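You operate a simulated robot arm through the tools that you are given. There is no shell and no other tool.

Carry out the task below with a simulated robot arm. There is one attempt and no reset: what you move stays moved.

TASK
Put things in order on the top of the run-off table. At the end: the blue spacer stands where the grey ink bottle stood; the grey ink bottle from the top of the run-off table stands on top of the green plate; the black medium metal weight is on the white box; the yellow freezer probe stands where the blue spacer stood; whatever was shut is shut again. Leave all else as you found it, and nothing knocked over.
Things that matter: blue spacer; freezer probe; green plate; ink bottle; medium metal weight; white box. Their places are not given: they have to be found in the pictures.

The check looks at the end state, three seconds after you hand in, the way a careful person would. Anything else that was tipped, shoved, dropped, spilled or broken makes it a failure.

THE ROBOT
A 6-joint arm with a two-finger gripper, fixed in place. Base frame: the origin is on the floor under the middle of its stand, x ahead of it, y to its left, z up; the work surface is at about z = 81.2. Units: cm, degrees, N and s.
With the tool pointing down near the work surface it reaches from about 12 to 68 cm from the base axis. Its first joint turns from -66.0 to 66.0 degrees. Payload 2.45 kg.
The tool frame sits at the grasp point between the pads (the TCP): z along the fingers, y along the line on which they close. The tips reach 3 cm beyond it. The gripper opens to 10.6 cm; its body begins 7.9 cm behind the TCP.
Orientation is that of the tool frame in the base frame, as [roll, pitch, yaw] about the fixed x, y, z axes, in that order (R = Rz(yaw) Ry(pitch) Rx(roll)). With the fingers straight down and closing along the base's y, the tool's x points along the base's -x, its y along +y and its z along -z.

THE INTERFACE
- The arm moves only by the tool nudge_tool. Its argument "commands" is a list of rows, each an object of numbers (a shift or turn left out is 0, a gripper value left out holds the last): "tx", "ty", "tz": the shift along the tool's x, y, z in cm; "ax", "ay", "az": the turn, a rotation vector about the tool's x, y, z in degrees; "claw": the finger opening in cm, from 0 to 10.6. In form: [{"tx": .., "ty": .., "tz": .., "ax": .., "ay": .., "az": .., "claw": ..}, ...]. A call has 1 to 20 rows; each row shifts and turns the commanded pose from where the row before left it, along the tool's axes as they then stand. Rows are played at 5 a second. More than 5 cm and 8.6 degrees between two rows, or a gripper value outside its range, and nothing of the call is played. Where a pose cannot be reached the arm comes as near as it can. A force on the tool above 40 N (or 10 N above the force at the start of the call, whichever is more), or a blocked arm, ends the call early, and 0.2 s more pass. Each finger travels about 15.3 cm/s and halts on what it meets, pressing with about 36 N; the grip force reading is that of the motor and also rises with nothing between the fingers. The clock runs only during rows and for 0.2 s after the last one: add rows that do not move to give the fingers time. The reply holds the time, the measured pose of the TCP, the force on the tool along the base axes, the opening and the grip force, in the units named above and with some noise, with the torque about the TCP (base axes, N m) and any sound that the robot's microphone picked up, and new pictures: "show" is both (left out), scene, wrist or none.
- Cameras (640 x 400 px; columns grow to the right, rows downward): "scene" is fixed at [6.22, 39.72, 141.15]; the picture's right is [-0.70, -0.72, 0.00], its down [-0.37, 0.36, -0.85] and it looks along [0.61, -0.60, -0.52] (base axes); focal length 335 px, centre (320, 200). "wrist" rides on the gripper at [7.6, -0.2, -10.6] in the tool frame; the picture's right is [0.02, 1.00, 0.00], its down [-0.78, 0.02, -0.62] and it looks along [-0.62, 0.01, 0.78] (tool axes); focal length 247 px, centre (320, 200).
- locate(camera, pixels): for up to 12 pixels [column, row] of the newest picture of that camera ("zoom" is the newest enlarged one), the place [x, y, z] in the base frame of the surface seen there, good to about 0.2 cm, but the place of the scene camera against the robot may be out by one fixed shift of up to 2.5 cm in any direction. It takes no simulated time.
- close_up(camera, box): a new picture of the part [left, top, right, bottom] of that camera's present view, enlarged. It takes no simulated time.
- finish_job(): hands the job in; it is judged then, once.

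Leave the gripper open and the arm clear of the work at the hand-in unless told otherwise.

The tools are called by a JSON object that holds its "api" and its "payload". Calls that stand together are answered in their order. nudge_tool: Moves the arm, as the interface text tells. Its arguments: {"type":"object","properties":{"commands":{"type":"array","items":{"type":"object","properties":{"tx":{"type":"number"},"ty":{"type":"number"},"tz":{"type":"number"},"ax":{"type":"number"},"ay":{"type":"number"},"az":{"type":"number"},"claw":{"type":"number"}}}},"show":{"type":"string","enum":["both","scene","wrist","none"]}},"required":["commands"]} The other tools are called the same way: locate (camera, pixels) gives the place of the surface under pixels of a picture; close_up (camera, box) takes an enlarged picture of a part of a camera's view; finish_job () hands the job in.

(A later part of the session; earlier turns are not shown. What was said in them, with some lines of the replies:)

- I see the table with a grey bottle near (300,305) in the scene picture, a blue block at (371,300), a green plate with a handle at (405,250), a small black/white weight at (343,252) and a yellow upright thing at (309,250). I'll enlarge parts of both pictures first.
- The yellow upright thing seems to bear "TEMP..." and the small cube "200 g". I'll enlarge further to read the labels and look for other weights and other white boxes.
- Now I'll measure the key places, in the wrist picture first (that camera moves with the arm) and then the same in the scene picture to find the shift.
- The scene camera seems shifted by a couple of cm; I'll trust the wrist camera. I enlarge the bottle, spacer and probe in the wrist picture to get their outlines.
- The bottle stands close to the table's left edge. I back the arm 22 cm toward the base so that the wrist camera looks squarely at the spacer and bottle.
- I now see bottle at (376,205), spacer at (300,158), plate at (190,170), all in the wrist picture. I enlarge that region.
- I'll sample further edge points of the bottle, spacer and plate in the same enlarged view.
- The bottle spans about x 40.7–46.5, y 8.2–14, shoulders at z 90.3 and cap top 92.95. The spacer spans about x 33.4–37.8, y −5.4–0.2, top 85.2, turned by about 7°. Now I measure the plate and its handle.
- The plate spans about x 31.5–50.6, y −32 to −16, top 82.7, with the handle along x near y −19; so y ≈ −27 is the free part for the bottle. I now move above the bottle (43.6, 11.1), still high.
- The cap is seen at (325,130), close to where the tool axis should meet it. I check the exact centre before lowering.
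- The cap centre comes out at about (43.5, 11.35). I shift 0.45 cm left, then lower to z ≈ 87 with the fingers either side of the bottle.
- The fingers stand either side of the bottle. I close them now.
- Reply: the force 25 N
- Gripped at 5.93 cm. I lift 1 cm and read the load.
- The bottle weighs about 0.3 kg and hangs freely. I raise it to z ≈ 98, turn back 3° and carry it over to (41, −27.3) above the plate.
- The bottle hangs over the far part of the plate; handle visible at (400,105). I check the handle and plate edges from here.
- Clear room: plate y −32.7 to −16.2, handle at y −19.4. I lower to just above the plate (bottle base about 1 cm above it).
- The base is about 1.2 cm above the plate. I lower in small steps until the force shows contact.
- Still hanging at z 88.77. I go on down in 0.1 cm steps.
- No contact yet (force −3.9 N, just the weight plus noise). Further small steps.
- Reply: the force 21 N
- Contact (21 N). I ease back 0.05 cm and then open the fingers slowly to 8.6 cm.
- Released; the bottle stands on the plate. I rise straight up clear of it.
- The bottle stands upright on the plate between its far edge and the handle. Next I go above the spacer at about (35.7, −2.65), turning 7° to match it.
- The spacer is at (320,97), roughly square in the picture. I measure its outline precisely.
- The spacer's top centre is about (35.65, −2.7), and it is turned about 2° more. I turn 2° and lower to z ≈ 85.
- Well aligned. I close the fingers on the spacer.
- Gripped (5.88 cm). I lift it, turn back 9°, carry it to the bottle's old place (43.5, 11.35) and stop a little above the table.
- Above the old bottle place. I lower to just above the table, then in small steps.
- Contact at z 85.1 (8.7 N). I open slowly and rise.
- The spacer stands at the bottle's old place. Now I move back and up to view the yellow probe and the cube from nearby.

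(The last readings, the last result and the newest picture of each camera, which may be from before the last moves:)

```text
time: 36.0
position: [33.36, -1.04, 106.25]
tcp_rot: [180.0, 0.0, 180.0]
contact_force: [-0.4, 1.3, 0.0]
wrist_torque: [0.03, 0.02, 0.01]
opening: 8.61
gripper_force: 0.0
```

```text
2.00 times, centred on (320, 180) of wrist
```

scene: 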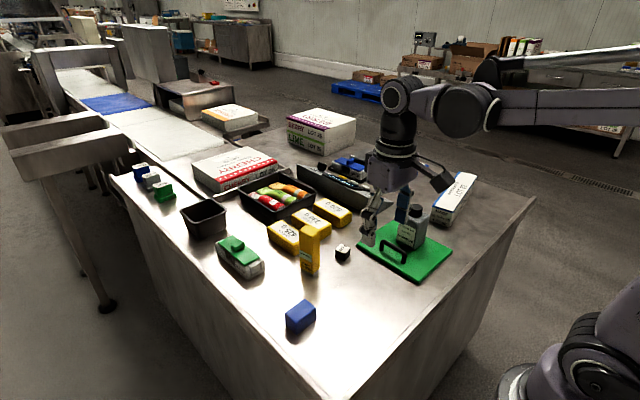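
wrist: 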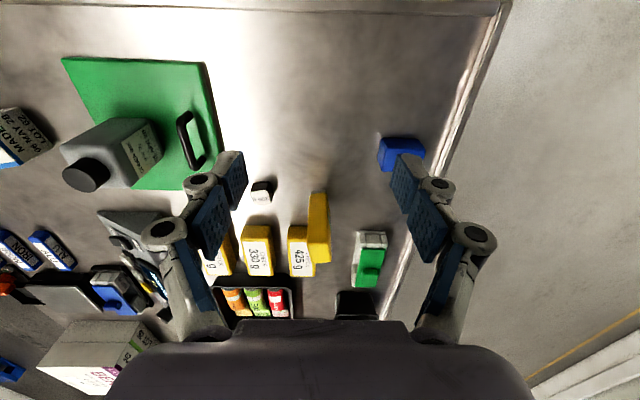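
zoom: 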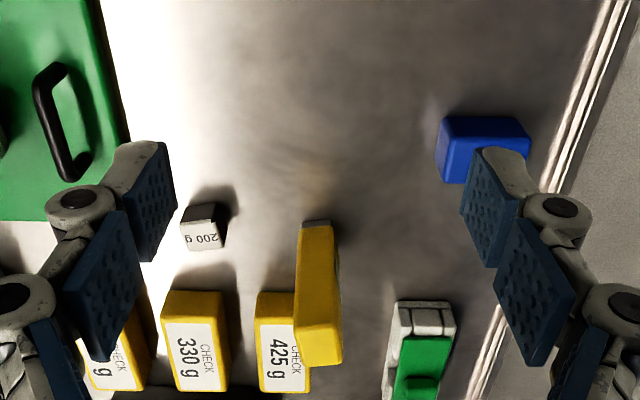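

{"api": "close_up", "payload": {"camera": "wrist", "box": [270, 180, 370, 280]}}

{"api": "locate", "payload": {"camera": "wrist", "pixels": [[311, 194], [325, 194], [318, 192], [310, 215], [329, 215], [310, 238], [329, 238], [314, 261], [329, 261], [320, 250], [330, 225], [320, 242]]}}

{"api": "locate", "payload": {"camera": "wrist", "pixels": [[290, 230], [312, 232], [300, 250], [290, 275], [304, 272], [314, 275], [355, 235], [385, 235], [252, 193], [271, 193], [262, 200], [262, 183]]}}

```text
4.00 times, centred on (320, 230) of wrist
```

zoom: 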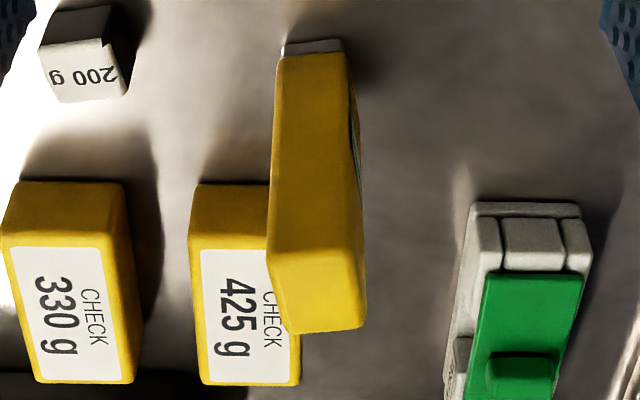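

```text
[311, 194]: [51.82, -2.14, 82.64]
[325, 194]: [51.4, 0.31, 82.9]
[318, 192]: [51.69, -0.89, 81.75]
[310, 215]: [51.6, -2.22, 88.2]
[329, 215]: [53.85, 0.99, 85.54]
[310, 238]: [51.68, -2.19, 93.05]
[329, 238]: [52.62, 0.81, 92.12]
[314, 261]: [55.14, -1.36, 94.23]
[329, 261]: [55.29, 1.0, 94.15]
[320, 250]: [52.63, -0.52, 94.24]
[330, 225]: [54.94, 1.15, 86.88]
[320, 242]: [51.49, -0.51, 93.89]
```

```text
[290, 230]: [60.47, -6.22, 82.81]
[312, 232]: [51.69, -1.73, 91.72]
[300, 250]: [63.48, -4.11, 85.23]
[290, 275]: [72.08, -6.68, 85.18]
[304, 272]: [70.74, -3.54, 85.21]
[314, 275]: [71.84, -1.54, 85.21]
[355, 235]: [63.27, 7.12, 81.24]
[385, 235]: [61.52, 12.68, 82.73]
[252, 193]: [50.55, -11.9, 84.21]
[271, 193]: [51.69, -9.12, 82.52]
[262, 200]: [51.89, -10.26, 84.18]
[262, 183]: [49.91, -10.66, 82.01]
```

The probe stands about x 51.5–55.4, y −2.2–1.1, top z 94.25, turned about +8.5°, centre about (53.45, −0.5). I move above it and turn to match.

{"api": "nudge_tool", "payload": {"commands": [{"tx": -3.4, "ty": 0.1}, {"tx": -3.4, "ty": 0.1}, {"tx": -3.4, "ty": 0.1}, {"tx": -3.4, "ty": 0.1}, {"tx": -3.4, "ty": 0.1}, {"tx": -3.1, "ty": 0.04}, {"az": -4.25}, {"az": -4.25}, {}, {}]}}

{"api": "close_up", "payload": {"camera": "wrist", "box": [260, 60, 380, 180]}}

```text
time: 38.2
position: [53.63, -0.57, 106.23]
tcp_rot: [-180.0, 0.0, -171.4]
contact_force: [0.8, 0.8, 0.4]
wrist_torque: [0.01, -0.01, 0.01]
opening: 8.6
gripper_force: 0.2
```

scene: 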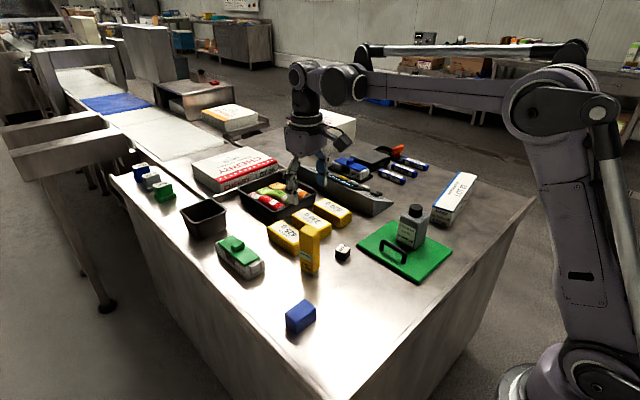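
wrist: 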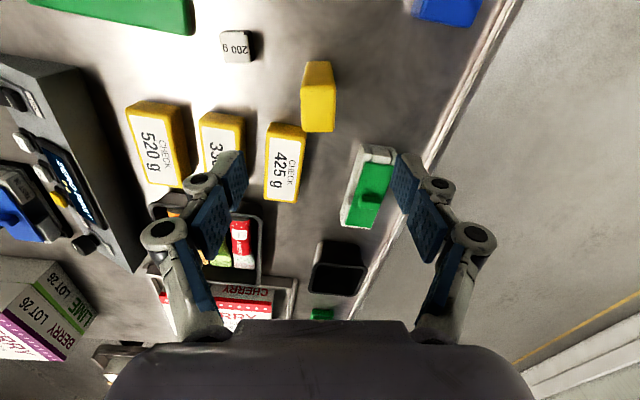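

```text
3.33 times, centred on (320, 120) of wrist
```

zoom: 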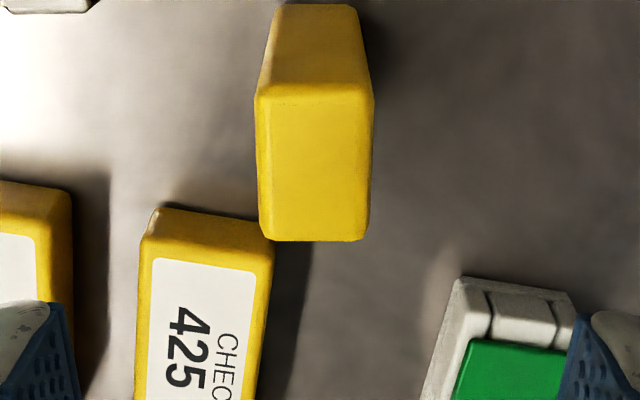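

Probe now square in the picture. I measure the top's edges for exact centring.

{"api": "locate", "payload": {"camera": "wrist", "pixels": [[302, 110], [334, 110], [318, 88], [318, 110], [318, 130], [302, 92], [334, 92], [303, 127], [332, 127], [318, 70], [290, 126], [304, 120]]}}

```text
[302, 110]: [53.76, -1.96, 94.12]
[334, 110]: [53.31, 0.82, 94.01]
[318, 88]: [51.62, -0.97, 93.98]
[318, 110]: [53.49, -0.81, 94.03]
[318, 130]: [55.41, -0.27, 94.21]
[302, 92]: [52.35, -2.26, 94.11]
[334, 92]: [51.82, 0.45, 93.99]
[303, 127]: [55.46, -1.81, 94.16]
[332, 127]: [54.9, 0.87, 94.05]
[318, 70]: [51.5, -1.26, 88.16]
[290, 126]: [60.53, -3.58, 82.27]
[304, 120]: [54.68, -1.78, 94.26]
```

Centre at about (53.5, −0.58). Tiny correction, then I lower around the probe to z ≈ 88.5.

{"api": "nudge_tool", "payload": {"commands": [{"tx": 0.1, "ty": -0.08}, {"tz": 4}, {"tz": 4}, {"tz": 4}, {"tz": 3}, {"tz": 2.7}, {}, {}]}}

```text
time: 40.0
position: [53.62, -0.68, 88.42]
tcp_rot: [-180.0, 0.0, -171.5]
contact_force: [0.2, 0.3, 0.3]
wrist_torque: [0.02, 0.03, -0.01]
opening: 8.61
gripper_force: 0.0
```

scene: 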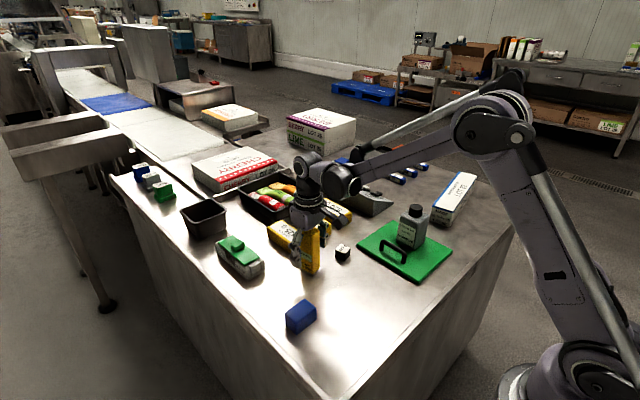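
wrist: 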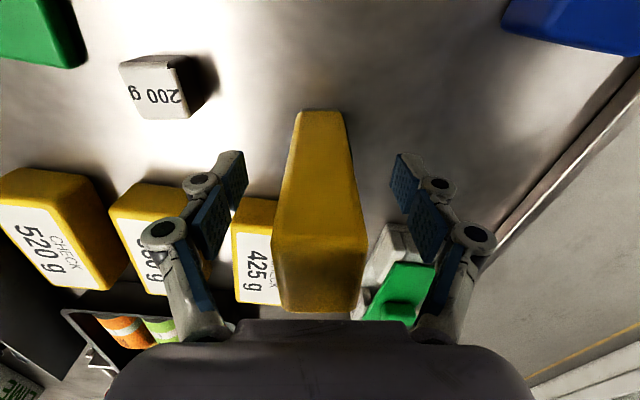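

The probe stands midway between the fingers. I close stepwise so that both pads meet it gently.

{"api": "nudge_tool", "payload": {"commands": [{"claw": 6.0}, {"claw": 4.5}, {"claw": 3.8}, {"claw": 3.3}, {"claw": 2.9}, {"claw": 2.5}, {"claw": 2.0}, {}, {}]}}

```text
time: 42.0
position: [53.58, -0.74, 88.43]
tcp_rot: [-180.0, 0.0, -171.5]
contact_force: [0.7, 0.1, 2.8]
wrist_torque: [0.04, 0.01, -0.01]
opening: 3.12
gripper_force: 36.1
```

scene: 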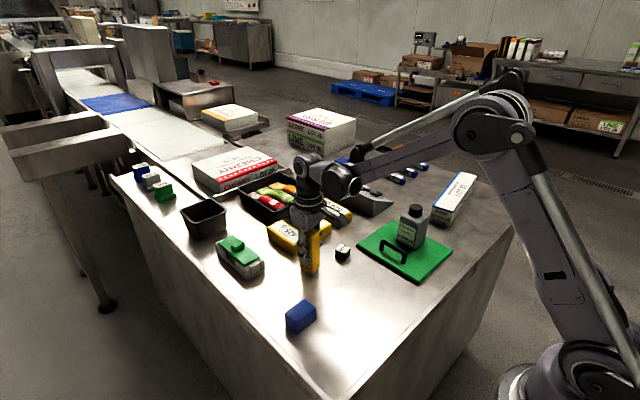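
wrist: 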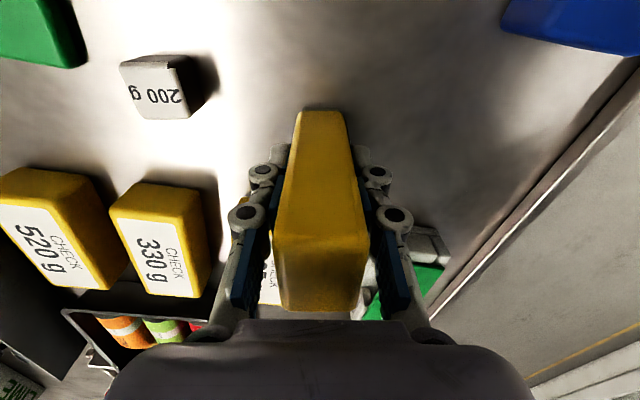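

Gripped at 3.12 cm. I lift it well clear and carry it to the spacer's old place (35.65, −2.7).

{"api": "nudge_tool", "payload": {"commands": [{"tz": -0.5}, {"tz": -1.5}, {"tz": -3}, {"tz": -3}, {}, {"tx": 3.0, "ty": 0.113}, {"tx": 3.0, "ty": 0.113}, {"tx": 3.0, "ty": 0.113}, {"tx": 3.0, "ty": 0.113}, {"tx": 3.0, "ty": 0.113}, {"tx": 2.93, "ty": 0.113}, {}, {}]}}

```text
time: 44.8
position: [35.78, -2.65, 96.38]
tcp_rot: [180.0, 0.0, -171.5]
contact_force: [0.6, -0.2, -1.5]
wrist_torque: [0.02, -0.01, -0.03]
opening: 3.11
gripper_force: 35.9
```

scene: 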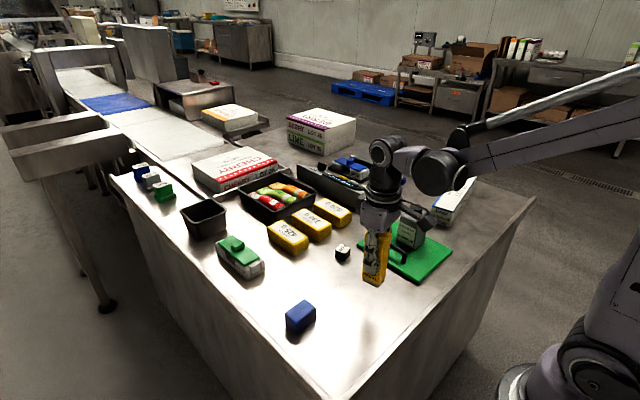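
wrist: 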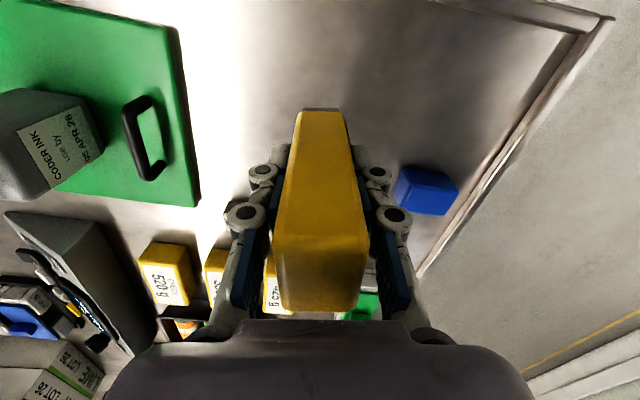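

The probe hangs upright over the old spacer place. I lower to just above the table (contact expected at z ≈ 88.4), then in small steps.

{"api": "nudge_tool", "payload": {"commands": [{"tz": 3}, {"tz": 3}, {"tz": 1.3}, {"tz": 0.3}, {}, {}], "show": "none"}}

{"api": "nudge_tool", "payload": {"commands": [{"tz": 0.15}, {}, {}], "show": "none"}}

{"api": "nudge_tool", "payload": {"commands": [{"tz": 0.1}, {}, {}], "show": "none"}}

```text
time: 46.2
position: [35.65, -2.6, 88.91]
tcp_rot: [-179.9, 0.0, -171.5]
contact_force: [-0.8, 0.0, -1.2]
wrist_torque: [0.01, 0.01, -0.02]
opening: 3.1
gripper_force: 36.1
```

```text
time: 47.0
position: [35.64, -2.66, 88.67]
tcp_rot: [-180.0, -0.1, -171.6]
contact_force: [0.1, 0.0, -1.5]
wrist_torque: [-0.01, 0.0, 0.0]
opening: 3.1
gripper_force: 35.9
```

```text
time: 47.8
position: [35.76, -2.59, 88.59]
tcp_rot: [179.9, 0.0, -171.5]
contact_force: [1.1, 0.0, -0.1]
wrist_torque: [-0.01, -0.01, 0.03]
opening: 3.11
gripper_force: 35.4
```

{"api": "nudge_tool", "payload": {"commands": [{"tz": 0.1}, {}, {}], "show": "none"}}

{"api": "nudge_tool", "payload": {"commands": [{"tz": 0.07}, {}, {}], "show": "none"}}

```text
time: 48.6
position: [35.64, -2.61, 88.45]
tcp_rot: [-179.9, 0.0, -171.5]
contact_force: [-0.9, -0.8, -1.2]
wrist_torque: [-0.02, -0.03, -0.02]
opening: 3.1
gripper_force: 36.1
```

```text
time: 49.4
position: [35.71, -2.59, 88.47]
tcp_rot: [-180.0, 0.0, -171.5]
contact_force: [0.7, 0.5, 3.3]
wrist_torque: [0.01, -0.01, 0.01]
opening: 3.08
gripper_force: 36.0
```

Contact (force rose to +3.3 N). I open the fingers slowly and look.

{"api": "nudge_tool", "payload": {"commands": [{"claw": 3.3}, {"claw": 3.6}, {"claw": 4.2}, {"claw": 5.2}, {"claw": 6.5}, {"claw": 8.0}, {}]}}

```text
time: 51.0
position: [35.75, -2.48, 88.4]
tcp_rot: [-180.0, 0.0, -171.5]
contact_force: [0.7, 0.2, -0.1]
wrist_torque: [-0.01, 0.0, -0.01]
opening: 8.02
gripper_force: 0.1
```

scene: 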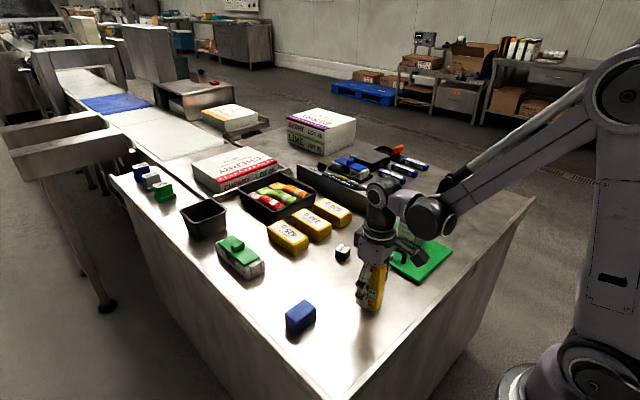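
wrist: 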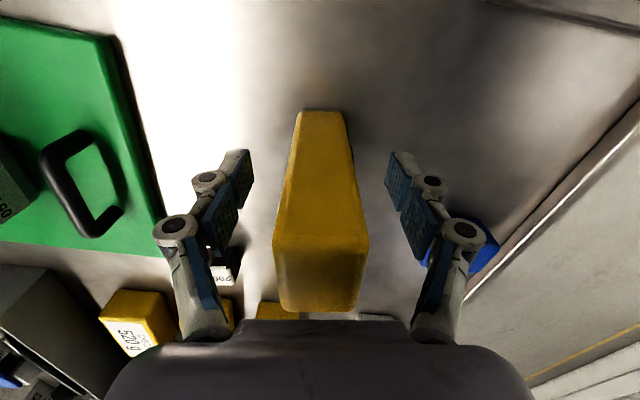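

The probe stands by itself. I rise straight up, clear of its top.

{"api": "nudge_tool", "payload": {"commands": [{"tz": -1}, {"tz": -2}, {"tz": -4}, {"tz": -4}, {"tz": -4}, {"az": 4.25}, {"az": 4.25}, {}, {}]}}

```text
time: 53.0
position: [35.65, -2.71, 103.57]
tcp_rot: [-180.0, 0.0, 180.0]
contact_force: [-0.2, -0.4, -1.0]
wrist_torque: [-0.01, 0.01, 0.02]
opening: 8.01
gripper_force: 0.0
```

scene: 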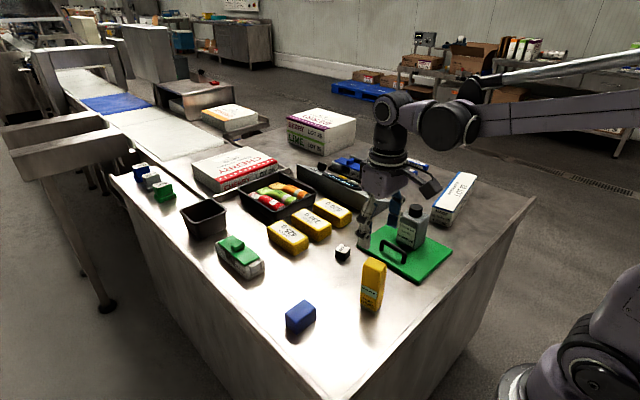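
wrist: 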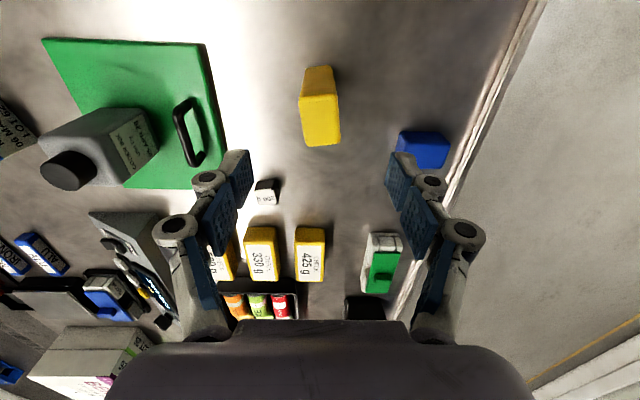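

Spacer and probe are both placed. Next, the 200 g black cube: I move above about (51.3, −10.6) to measure it closely.

{"api": "nudge_tool", "payload": {"commands": [{"tx": -3.2, "ty": -1.6}, {"tx": -3.2, "ty": -1.6}, {"tx": -3.2, "ty": -1.6}, {"tx": -3.2, "ty": -1.6}, {"tx": -2.8, "ty": -1.5}, {"tz": 4, "claw": 6.0}, {"tz": 3}, {}, {}]}}

{"api": "close_up", "payload": {"camera": "wrist", "box": [270, 50, 370, 150]}}

```text
time: 55.0
position: [51.23, -10.41, 96.19]
tcp_rot: [-180.0, -0.1, -179.9]
contact_force: [-0.1, 1.1, 0.2]
wrist_torque: [0.03, -0.03, 0.0]
opening: 6.01
gripper_force: 0.0
```

scene: 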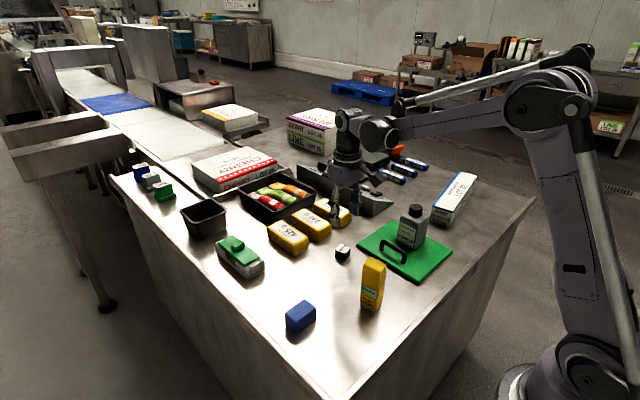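
wrist: 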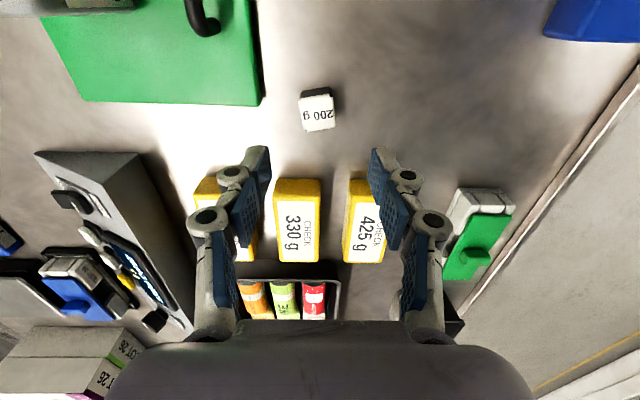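

```text
4.00 times, centred on (320, 100) of wrist
```

zoom: 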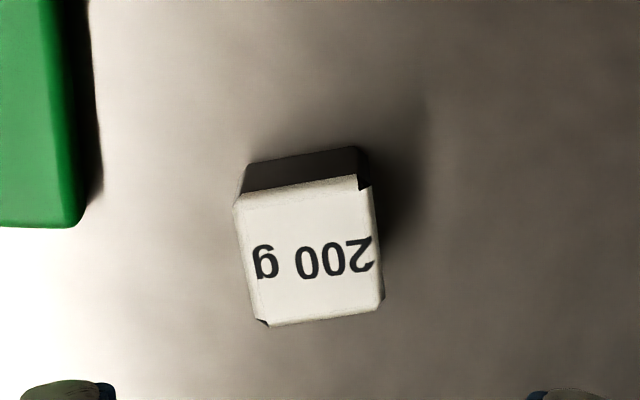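

The 200 g cube is turned about 11.5°. I locate its top centre and corners.

{"api": "locate", "payload": {"camera": "wrist", "pixels": [[318, 113], [301, 103], [329, 97], [334, 123], [307, 129], [316, 98], [320, 128], [303, 115], [331, 110], [256, 95], [260, 60]]}}

```text
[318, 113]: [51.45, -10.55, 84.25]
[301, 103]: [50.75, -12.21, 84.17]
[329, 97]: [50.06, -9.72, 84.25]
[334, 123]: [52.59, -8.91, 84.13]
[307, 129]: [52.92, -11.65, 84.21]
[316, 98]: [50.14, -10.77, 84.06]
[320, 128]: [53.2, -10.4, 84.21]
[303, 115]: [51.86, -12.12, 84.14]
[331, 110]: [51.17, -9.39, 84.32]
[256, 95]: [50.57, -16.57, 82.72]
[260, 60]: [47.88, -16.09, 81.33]
```

Cube centre about (51.57, −10.63). I shift, turn 11.5°, narrow the opening to 5.2 cm and lower to z ≈ 88 for a look.

{"api": "nudge_tool", "payload": {"commands": [{"tx": -0.33, "ty": -0.2, "claw": 5.2}, {"az": -5.75}, {"az": -5.75}, {"tz": 4}, {"tz": 4}, {}, {}]}}

{"api": "close_up", "payload": {"camera": "wrist", "box": [220, 80, 420, 220]}}

```text
time: 56.6
position: [51.72, -10.73, 88.44]
tcp_rot: [-180.0, 0.1, -168.6]
contact_force: [-0.4, 0.0, -0.4]
wrist_torque: [-0.01, 0.04, 0.01]
opening: 5.19
gripper_force: 0.1
```

scene: 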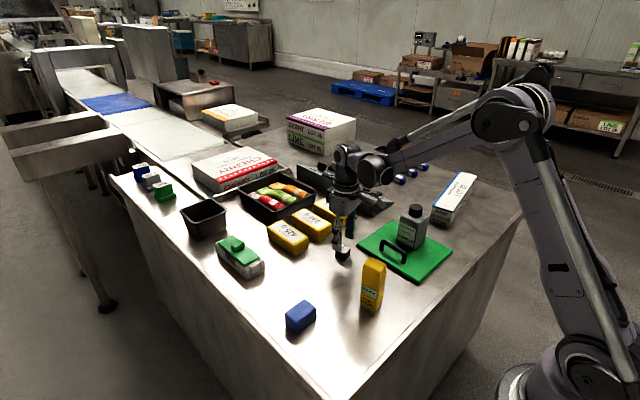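
wrist: 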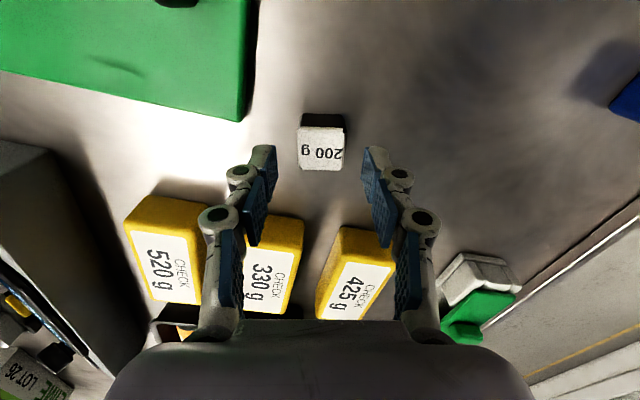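

```text
2.86 times, centred on (320, 150) of wrist
```

zoom: 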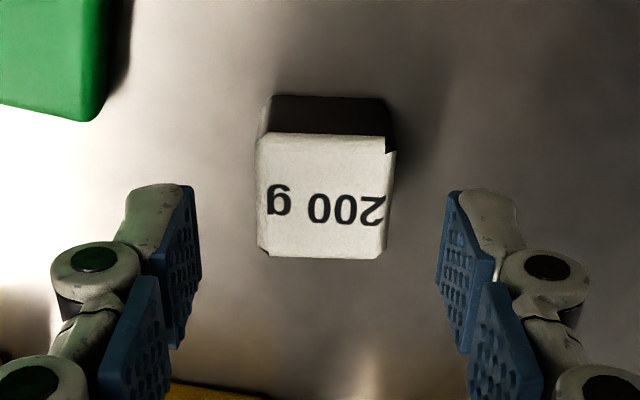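

Aligned well. Small correction and I lower to z ≈ 84.9 (tips about 0.7 cm above the table), then close.

{"api": "nudge_tool", "payload": {"commands": [{"tx": 0.18, "ty": 0.08}, {"tz": 2}, {"tz": 1.5}, {}, {}], "show": "wrist"}}

```text
time: 57.8
position: [51.49, -10.69, 85.08]
tcp_rot: [-179.9, 0.1, -168.5]
contact_force: [0.8, -0.1, 0.0]
wrist_torque: [0.01, 0.02, 0.03]
opening: 5.21
gripper_force: 0.0
```

wrist: 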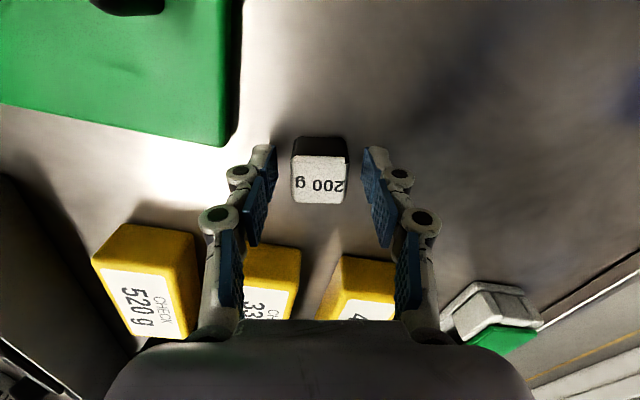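

{"api": "nudge_tool", "payload": {"commands": [{"claw": 4.2}, {"claw": 3.4}, {"claw": 2.8}, {"claw": 2.0}, {}, {}, {}], "show": "wrist"}}

```text
time: 59.4
position: [51.5, -10.64, 85.02]
tcp_rot: [179.9, 0.0, -168.5]
contact_force: [0.4, -1.6, 2.3]
wrist_torque: [-0.03, -0.02, -0.03]
opening: 3.15
gripper_force: 35.9
```

wrist: 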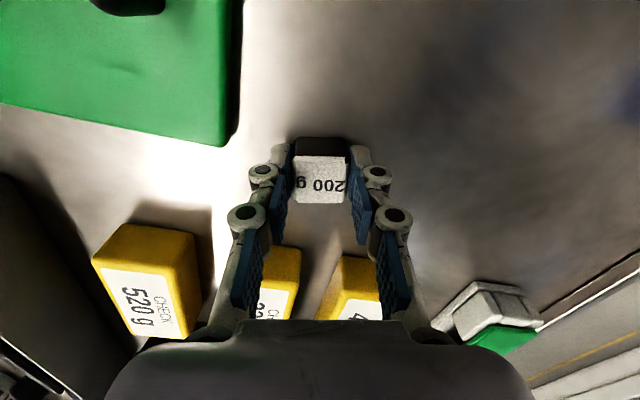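

Gripped (3.15 cm). I lift high, turn back, and move toward the white box for a view of it.

{"api": "nudge_tool", "payload": {"commands": [{"tz": -1}, {"tz": -3}, {"tz": -4}, {"tz": -4}, {"tz": -4}, {"tz": -4}, {"az": 5.75}, {"az": 5.75}, {"tx": 3.5, "ty": -3.0}, {"tx": 3.5, "ty": -3.0}, {"tx": 3.5, "ty": -3.0}, {"tx": 3.5, "ty": -3.0}, {"tx": 2.5, "ty": -4.0}, {"tx": 2.5, "ty": -4.0}, {"ty": -4}, {}, {}]}}

```text
time: 63.0
position: [32.59, -34.81, 104.9]
tcp_rot: [-179.9, -0.1, -180.0]
contact_force: [-0.1, 0.8, -1.4]
wrist_torque: [-0.02, 0.0, -0.03]
opening: 3.11
gripper_force: 36.0
```

scene: 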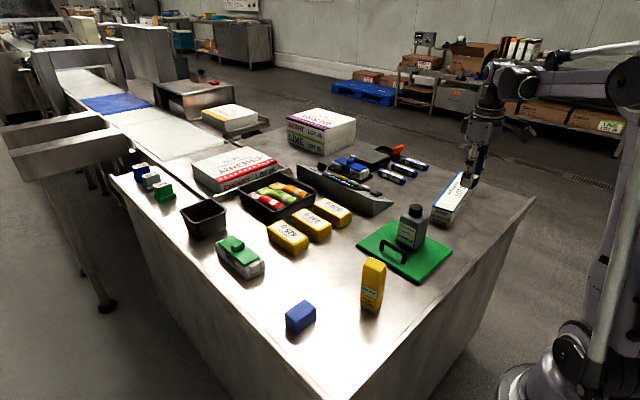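
wrist: 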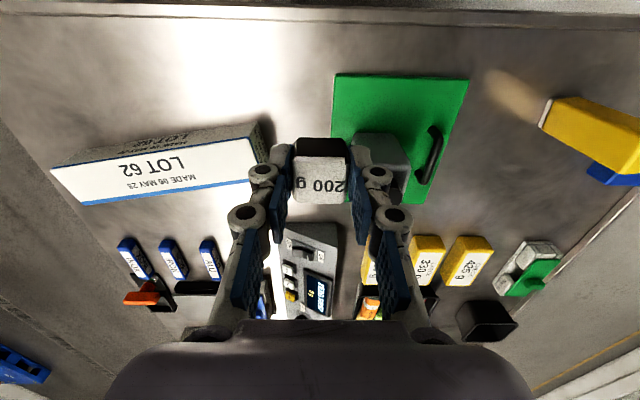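

The white "LOT 62" box is seen from (50,165) to (265,190). I measure its top.

{"api": "close_up", "payload": {"camera": "wrist", "box": [40, 100, 290, 230]}}

{"api": "locate", "payload": {"camera": "wrist", "pixels": [[55, 170], [85, 203], [247, 140], [245, 185], [255, 150], [160, 158], [170, 190], [215, 148], [220, 186], [200, 168], [264, 160], [225, 165]]}}

```text
2.56 times, centred on (165, 165) of wrist
```

zoom: 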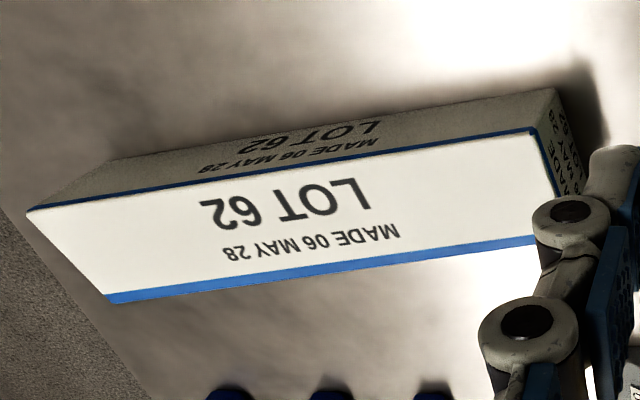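

```text
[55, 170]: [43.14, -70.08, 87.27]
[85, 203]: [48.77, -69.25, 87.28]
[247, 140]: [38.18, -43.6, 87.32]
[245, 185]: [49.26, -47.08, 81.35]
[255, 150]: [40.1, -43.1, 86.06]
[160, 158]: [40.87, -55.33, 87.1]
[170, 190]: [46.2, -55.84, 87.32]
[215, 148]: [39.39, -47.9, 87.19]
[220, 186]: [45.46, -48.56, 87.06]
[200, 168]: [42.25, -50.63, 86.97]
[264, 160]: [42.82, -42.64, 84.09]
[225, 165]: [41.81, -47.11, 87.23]
```

The white box top is at z 87.2, near end y ≈ −43, far end y ≈ −70 (past reach), turned about 10°. I choose the spot (42.2, −47.5) on its centre line, well within reach, and move above it turning 10°.

{"api": "nudge_tool", "payload": {"commands": [{"tx": -2.4, "ty": -3.18}, {"tx": -2.4, "ty": -3.18}, {"tx": -2.4, "ty": -3.18}, {"tx": -2.4, "ty": -3.18}, {"az": -5}, {"az": -5}, {"tz": 3}, {"tz": 3}, {}, {}]}}

{"api": "close_up", "payload": {"camera": "wrist", "box": [120, 60, 420, 250]}}

```text
time: 65.2
position: [42.15, -47.41, 98.88]
tcp_rot: [-180.0, 0.0, -170.0]
contact_force: [-0.4, -0.1, -1.7]
wrist_torque: [-0.02, -0.01, 0.02]
opening: 3.12
gripper_force: 36.0
```

scene: 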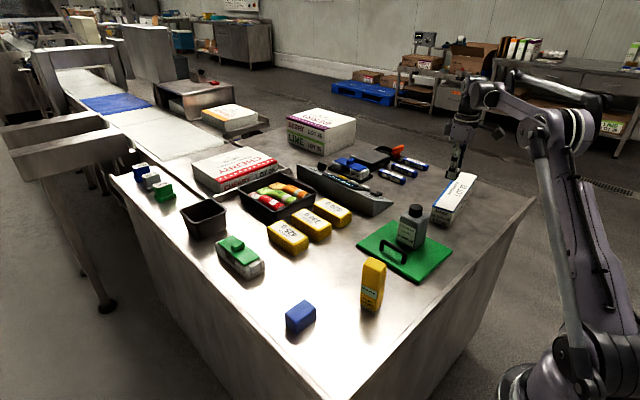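
wrist: 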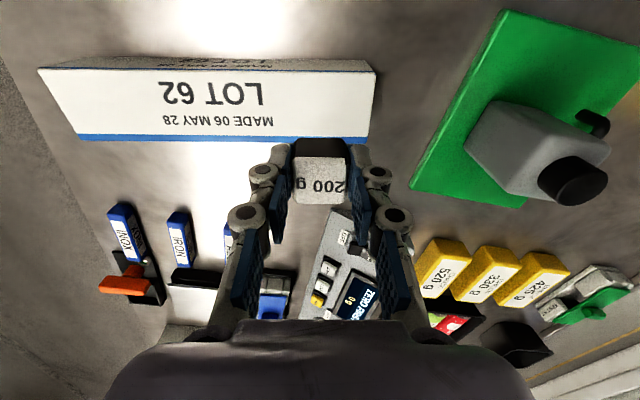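

```text
2.11 times, centred on (270, 155) of wrist
```

zoom: 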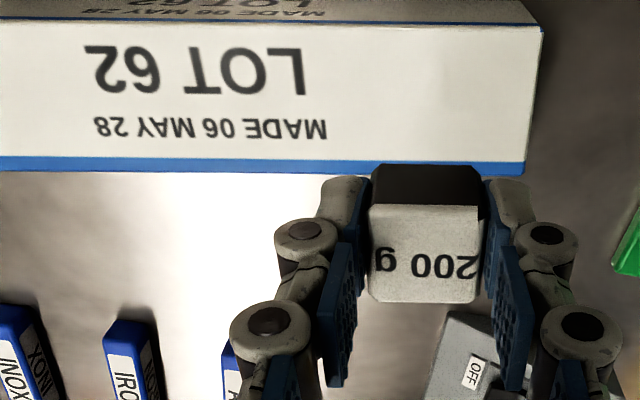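

From here I measure the box top near the planned spot.

{"api": "locate", "payload": {"camera": "wrist", "pixels": [[320, 112], [320, 73], [320, 134], [345, 74], [345, 135], [370, 100], [300, 72], [300, 134], [320, 104], [367, 130], [373, 75], [260, 105]]}}

```text
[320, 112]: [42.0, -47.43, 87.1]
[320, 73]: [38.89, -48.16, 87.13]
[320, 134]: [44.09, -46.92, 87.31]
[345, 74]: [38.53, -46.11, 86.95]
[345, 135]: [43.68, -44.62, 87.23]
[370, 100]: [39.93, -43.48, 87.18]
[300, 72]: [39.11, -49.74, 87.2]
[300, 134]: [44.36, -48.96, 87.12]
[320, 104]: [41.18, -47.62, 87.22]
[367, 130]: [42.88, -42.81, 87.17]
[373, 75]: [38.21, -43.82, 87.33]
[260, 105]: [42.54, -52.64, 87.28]
```

The box is about 5.9 cm wide there with centre line x ≈ 41.6. I shift 0.4 cm toward the base and 1 cm further along the box, and lower to about 0.8 cm above it.

{"api": "nudge_tool", "payload": {"commands": [{"tx": 0.4, "ty": -1.0}, {"tz": 3}, {"tz": 2.5}, {"tz": 1.5}, {}, {}]}}

```text
time: 66.6
position: [41.98, -48.46, 91.92]
tcp_rot: [-180.0, 0.1, -170.1]
contact_force: [0.0, 0.2, -1.4]
wrist_torque: [0.04, 0.01, 0.0]
opening: 3.11
gripper_force: 36.0
```

scene: 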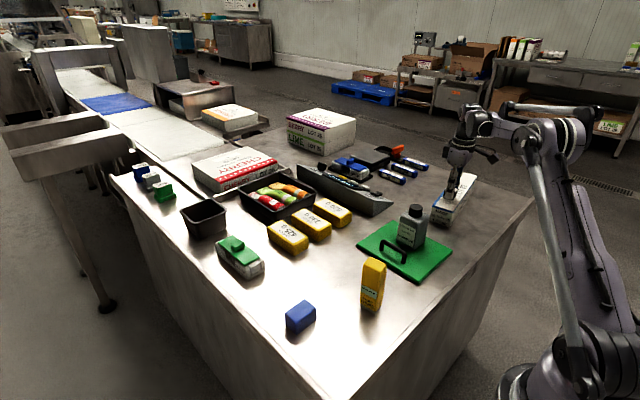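
wrist: 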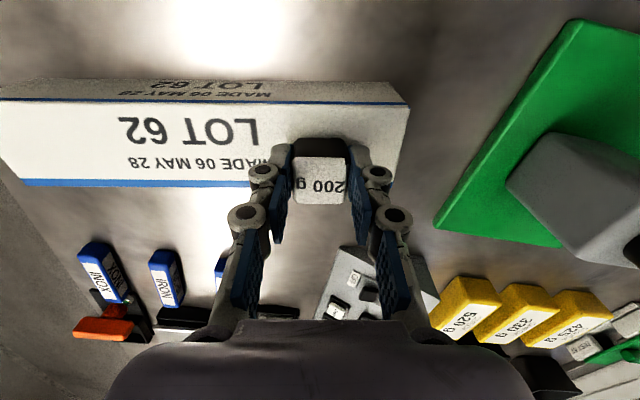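

The cube is over the box's centre line. I lower in small steps to contact, expected at z ≈ 91.0.

{"api": "nudge_tool", "payload": {"commands": [{"tz": 0.4}, {"tz": 0.2}, {}, {}], "show": "none"}}

{"api": "nudge_tool", "payload": {"commands": [{"tz": 0.12}, {}, {}], "show": "none"}}

{"api": "nudge_tool", "payload": {"commands": [{"tz": 0.1}, {}, {}], "show": "none"}}

```text
time: 67.6
position: [41.85, -48.6, 91.29]
tcp_rot: [180.0, 0.1, -170.0]
contact_force: [0.2, -0.9, -2.3]
wrist_torque: [0.04, 0.01, 0.02]
opening: 3.1
gripper_force: 36.2
```

```text
time: 68.4
position: [41.81, -48.51, 91.18]
tcp_rot: [180.0, 0.0, -170.0]
contact_force: [-0.1, -0.5, -1.9]
wrist_torque: [0.0, 0.03, -0.01]
opening: 3.14
gripper_force: 36.0
```

```text
time: 69.2
position: [41.76, -48.48, 91.16]
tcp_rot: [180.0, 0.1, -170.0]
contact_force: [0.0, -0.3, -1.7]
wrist_torque: [0.0, 0.05, -0.01]
opening: 3.12
gripper_force: 35.9
```

{"api": "nudge_tool", "payload": {"commands": [{"tz": 0.1}, {}, {}], "show": "none"}}

{"api": "nudge_tool", "payload": {"commands": [{"tz": 0.07}, {}, {}], "show": "none"}}

```text
time: 70.0
position: [41.79, -48.56, 91.18]
tcp_rot: [179.9, -0.1, -170.0]
contact_force: [-0.3, -0.4, -2.2]
wrist_torque: [0.01, -0.02, 0.01]
opening: 3.13
gripper_force: 35.3
```

```text
time: 70.8
position: [41.88, -48.47, 90.92]
tcp_rot: [179.9, 0.1, -170.0]
contact_force: [1.3, -0.4, 5.9]
wrist_torque: [-0.05, -0.12, -0.03]
opening: 3.1
gripper_force: 35.9
```

Contact on the box top (force +5.9 N at z 90.9). I open slowly and look.

{"api": "nudge_tool", "payload": {"commands": [{"claw": 3.3}, {"claw": 3.6}, {"claw": 4.2}, {"claw": 5.0}, {"claw": 6.0}, {}, {}]}}

```text
time: 72.4
position: [41.78, -48.48, 90.96]
tcp_rot: [-180.0, -0.1, -170.0]
contact_force: [0.2, -1.1, 0.4]
wrist_torque: [0.01, -0.03, -0.01]
opening: 6.01
gripper_force: 0.0
```

scene: 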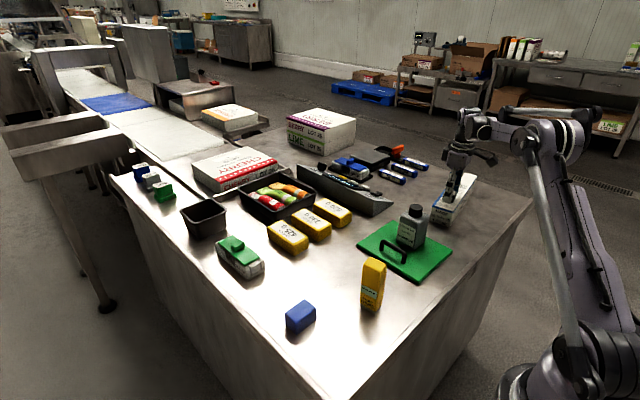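
wrist: 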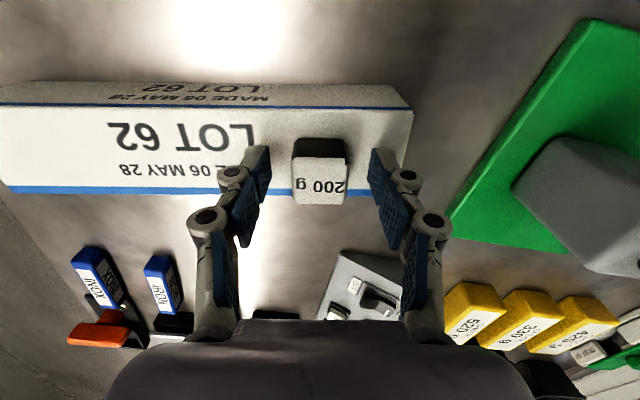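

The cube rests on the white box. I rise straight up and then move back toward the base, clear of the work, to check everything.

{"api": "nudge_tool", "payload": {"commands": [{"tz": -1}, {"tz": -2}, {"tz": -3}, {"tz": -4}, {"tz": -4}, {"az": 5}, {"az": 5}, {"tz": -4}, {"tx": 3, "ty": 3.5}, {"tx": 3, "ty": 3.5}, {"tx": 3, "ty": 3.5}, {"tx": 3, "ty": 3.5}, {"tx": 3, "ty": 3.5, "claw": 10.0}, {"tx": 2, "ty": 4.5}, {"tx": 2, "ty": 4.5}, {"tx": 1, "ty": 4.5}, {"ty": 4.5}, {"ty": 4.5}, {}, {}]}}

```text
time: 76.6
position: [21.66, -8.23, 107.62]
tcp_rot: [179.9, 0.0, 180.0]
contact_force: [0.7, -0.2, -0.2]
wrist_torque: [-0.01, 0.01, -0.01]
opening: 10.02
gripper_force: 0.1
out of reach, approached as far as the arm can: row 8
```

scene: 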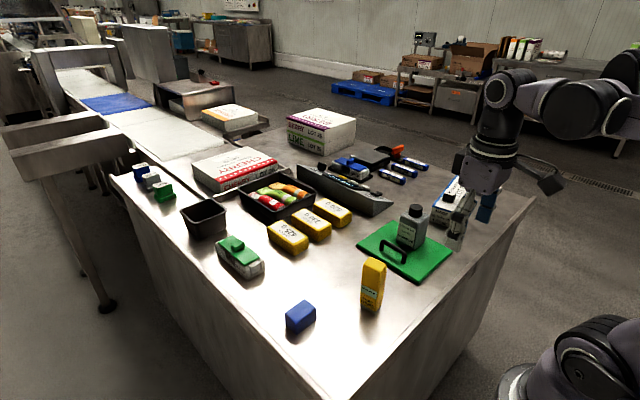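
wrist: 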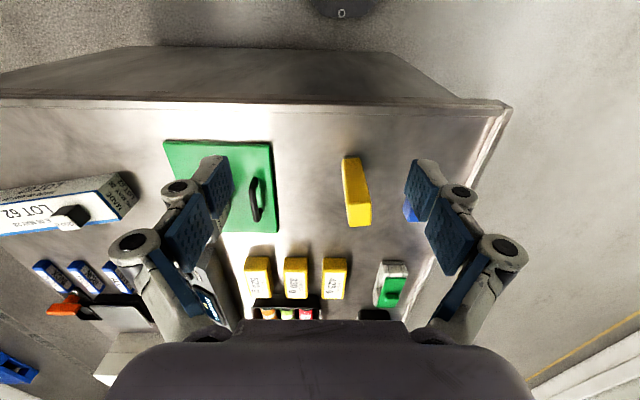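

The weight sits on the box at (72,215) in the wrist picture. I check everything in enlarged views and by measurement.

{"api": "close_up", "payload": {"camera": "wrist", "box": [0, 160, 160, 260]}}

{"api": "close_up", "payload": {"camera": "scene", "box": [260, 170, 500, 340]}}

{"api": "close_up", "payload": {"camera": "wrist", "box": [300, 140, 460, 240]}}

{"api": "locate", "payload": {"camera": "wrist", "pixels": [[350, 160], [345, 200], [358, 215], [366, 200], [410, 205], [412, 218], [135, 190], [72, 213], [182, 142], [270, 142], [276, 230]]}}

```text
4.00 times, centred on (80, 210) of wrist
```

zoom: 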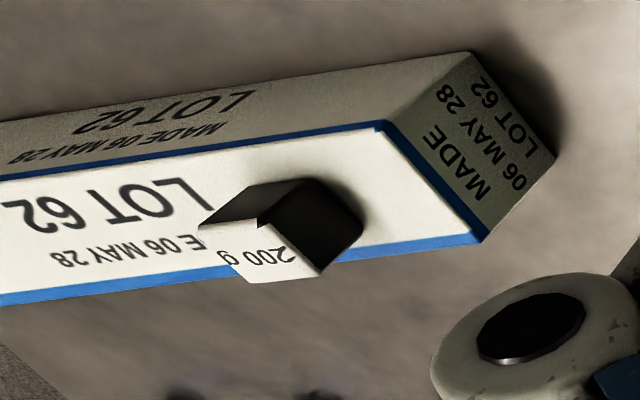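

```text
2.35 times, centred on (380, 255) of scene
```

zoom: 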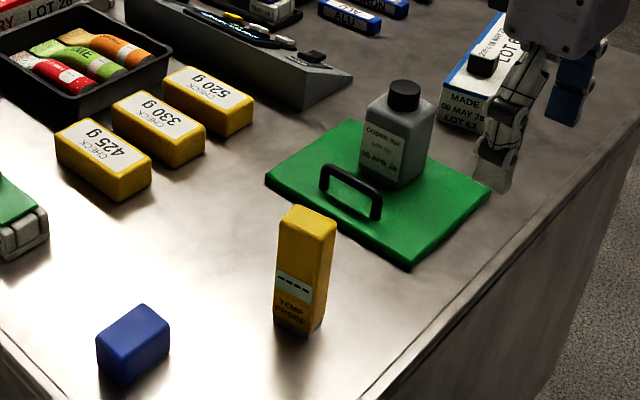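

```text
4.00 times, centred on (380, 190) of wrist
```

zoom: 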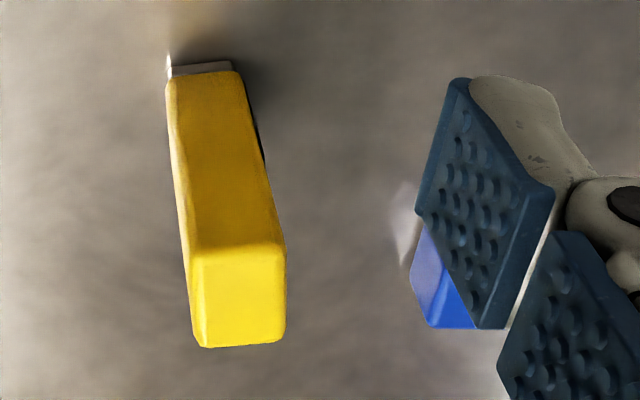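

```text
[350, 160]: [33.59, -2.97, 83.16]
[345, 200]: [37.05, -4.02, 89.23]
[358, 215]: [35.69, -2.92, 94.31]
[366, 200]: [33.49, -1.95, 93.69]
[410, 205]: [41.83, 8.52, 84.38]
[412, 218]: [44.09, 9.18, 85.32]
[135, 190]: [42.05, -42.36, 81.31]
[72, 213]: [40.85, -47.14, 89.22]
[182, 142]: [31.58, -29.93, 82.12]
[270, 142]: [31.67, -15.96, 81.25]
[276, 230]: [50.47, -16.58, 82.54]
```

Everything reads as wanted:
- The bottle stands upright on the green plate, beside the handle.
- The spacer is at the old bottle place, about (43.5, 11.4).
- The probe stands upright at the old spacer place, about (35.6, −2.8).
- The 200 g weight lies on the white box.

Nothing else in the pictures has moved and I opened nothing. The gripper is open and the arm is clear, so I hand in.

{"api": "finish_job", "payload": {}}

```text
The job is handed in.
```

The job is handed in, and in the last pictures all four things were where the task asked. I don't have the result of the check yet.

- **Grey ink bottle:** it stands upright on the green plate, beside the handle.
- **Blue spacer:** it stands where the bottle stood, within about 0.2 cm by the arm's reading when I set it down.
- **Yellow freezer probe:** it stands upright where the spacer stood, within about 0.2 cm.
- **Black weight:** the 200 g cube rests on the white "LOT 62" box, on its centre line about 5 cm from the near end. The middle of the box was out of reach.

I had to decide two names from the pictures. I took the 200 g cube as the medium metal weight because it was the only black weight in view. I took the "LOT 62" box as the white box because the other white boxes were beyond the arm's reach.

I opened nothing, so there was nothing to shut again. I saw nothing else moved or tipped over. The gripper is open and the arm is clear of the work.
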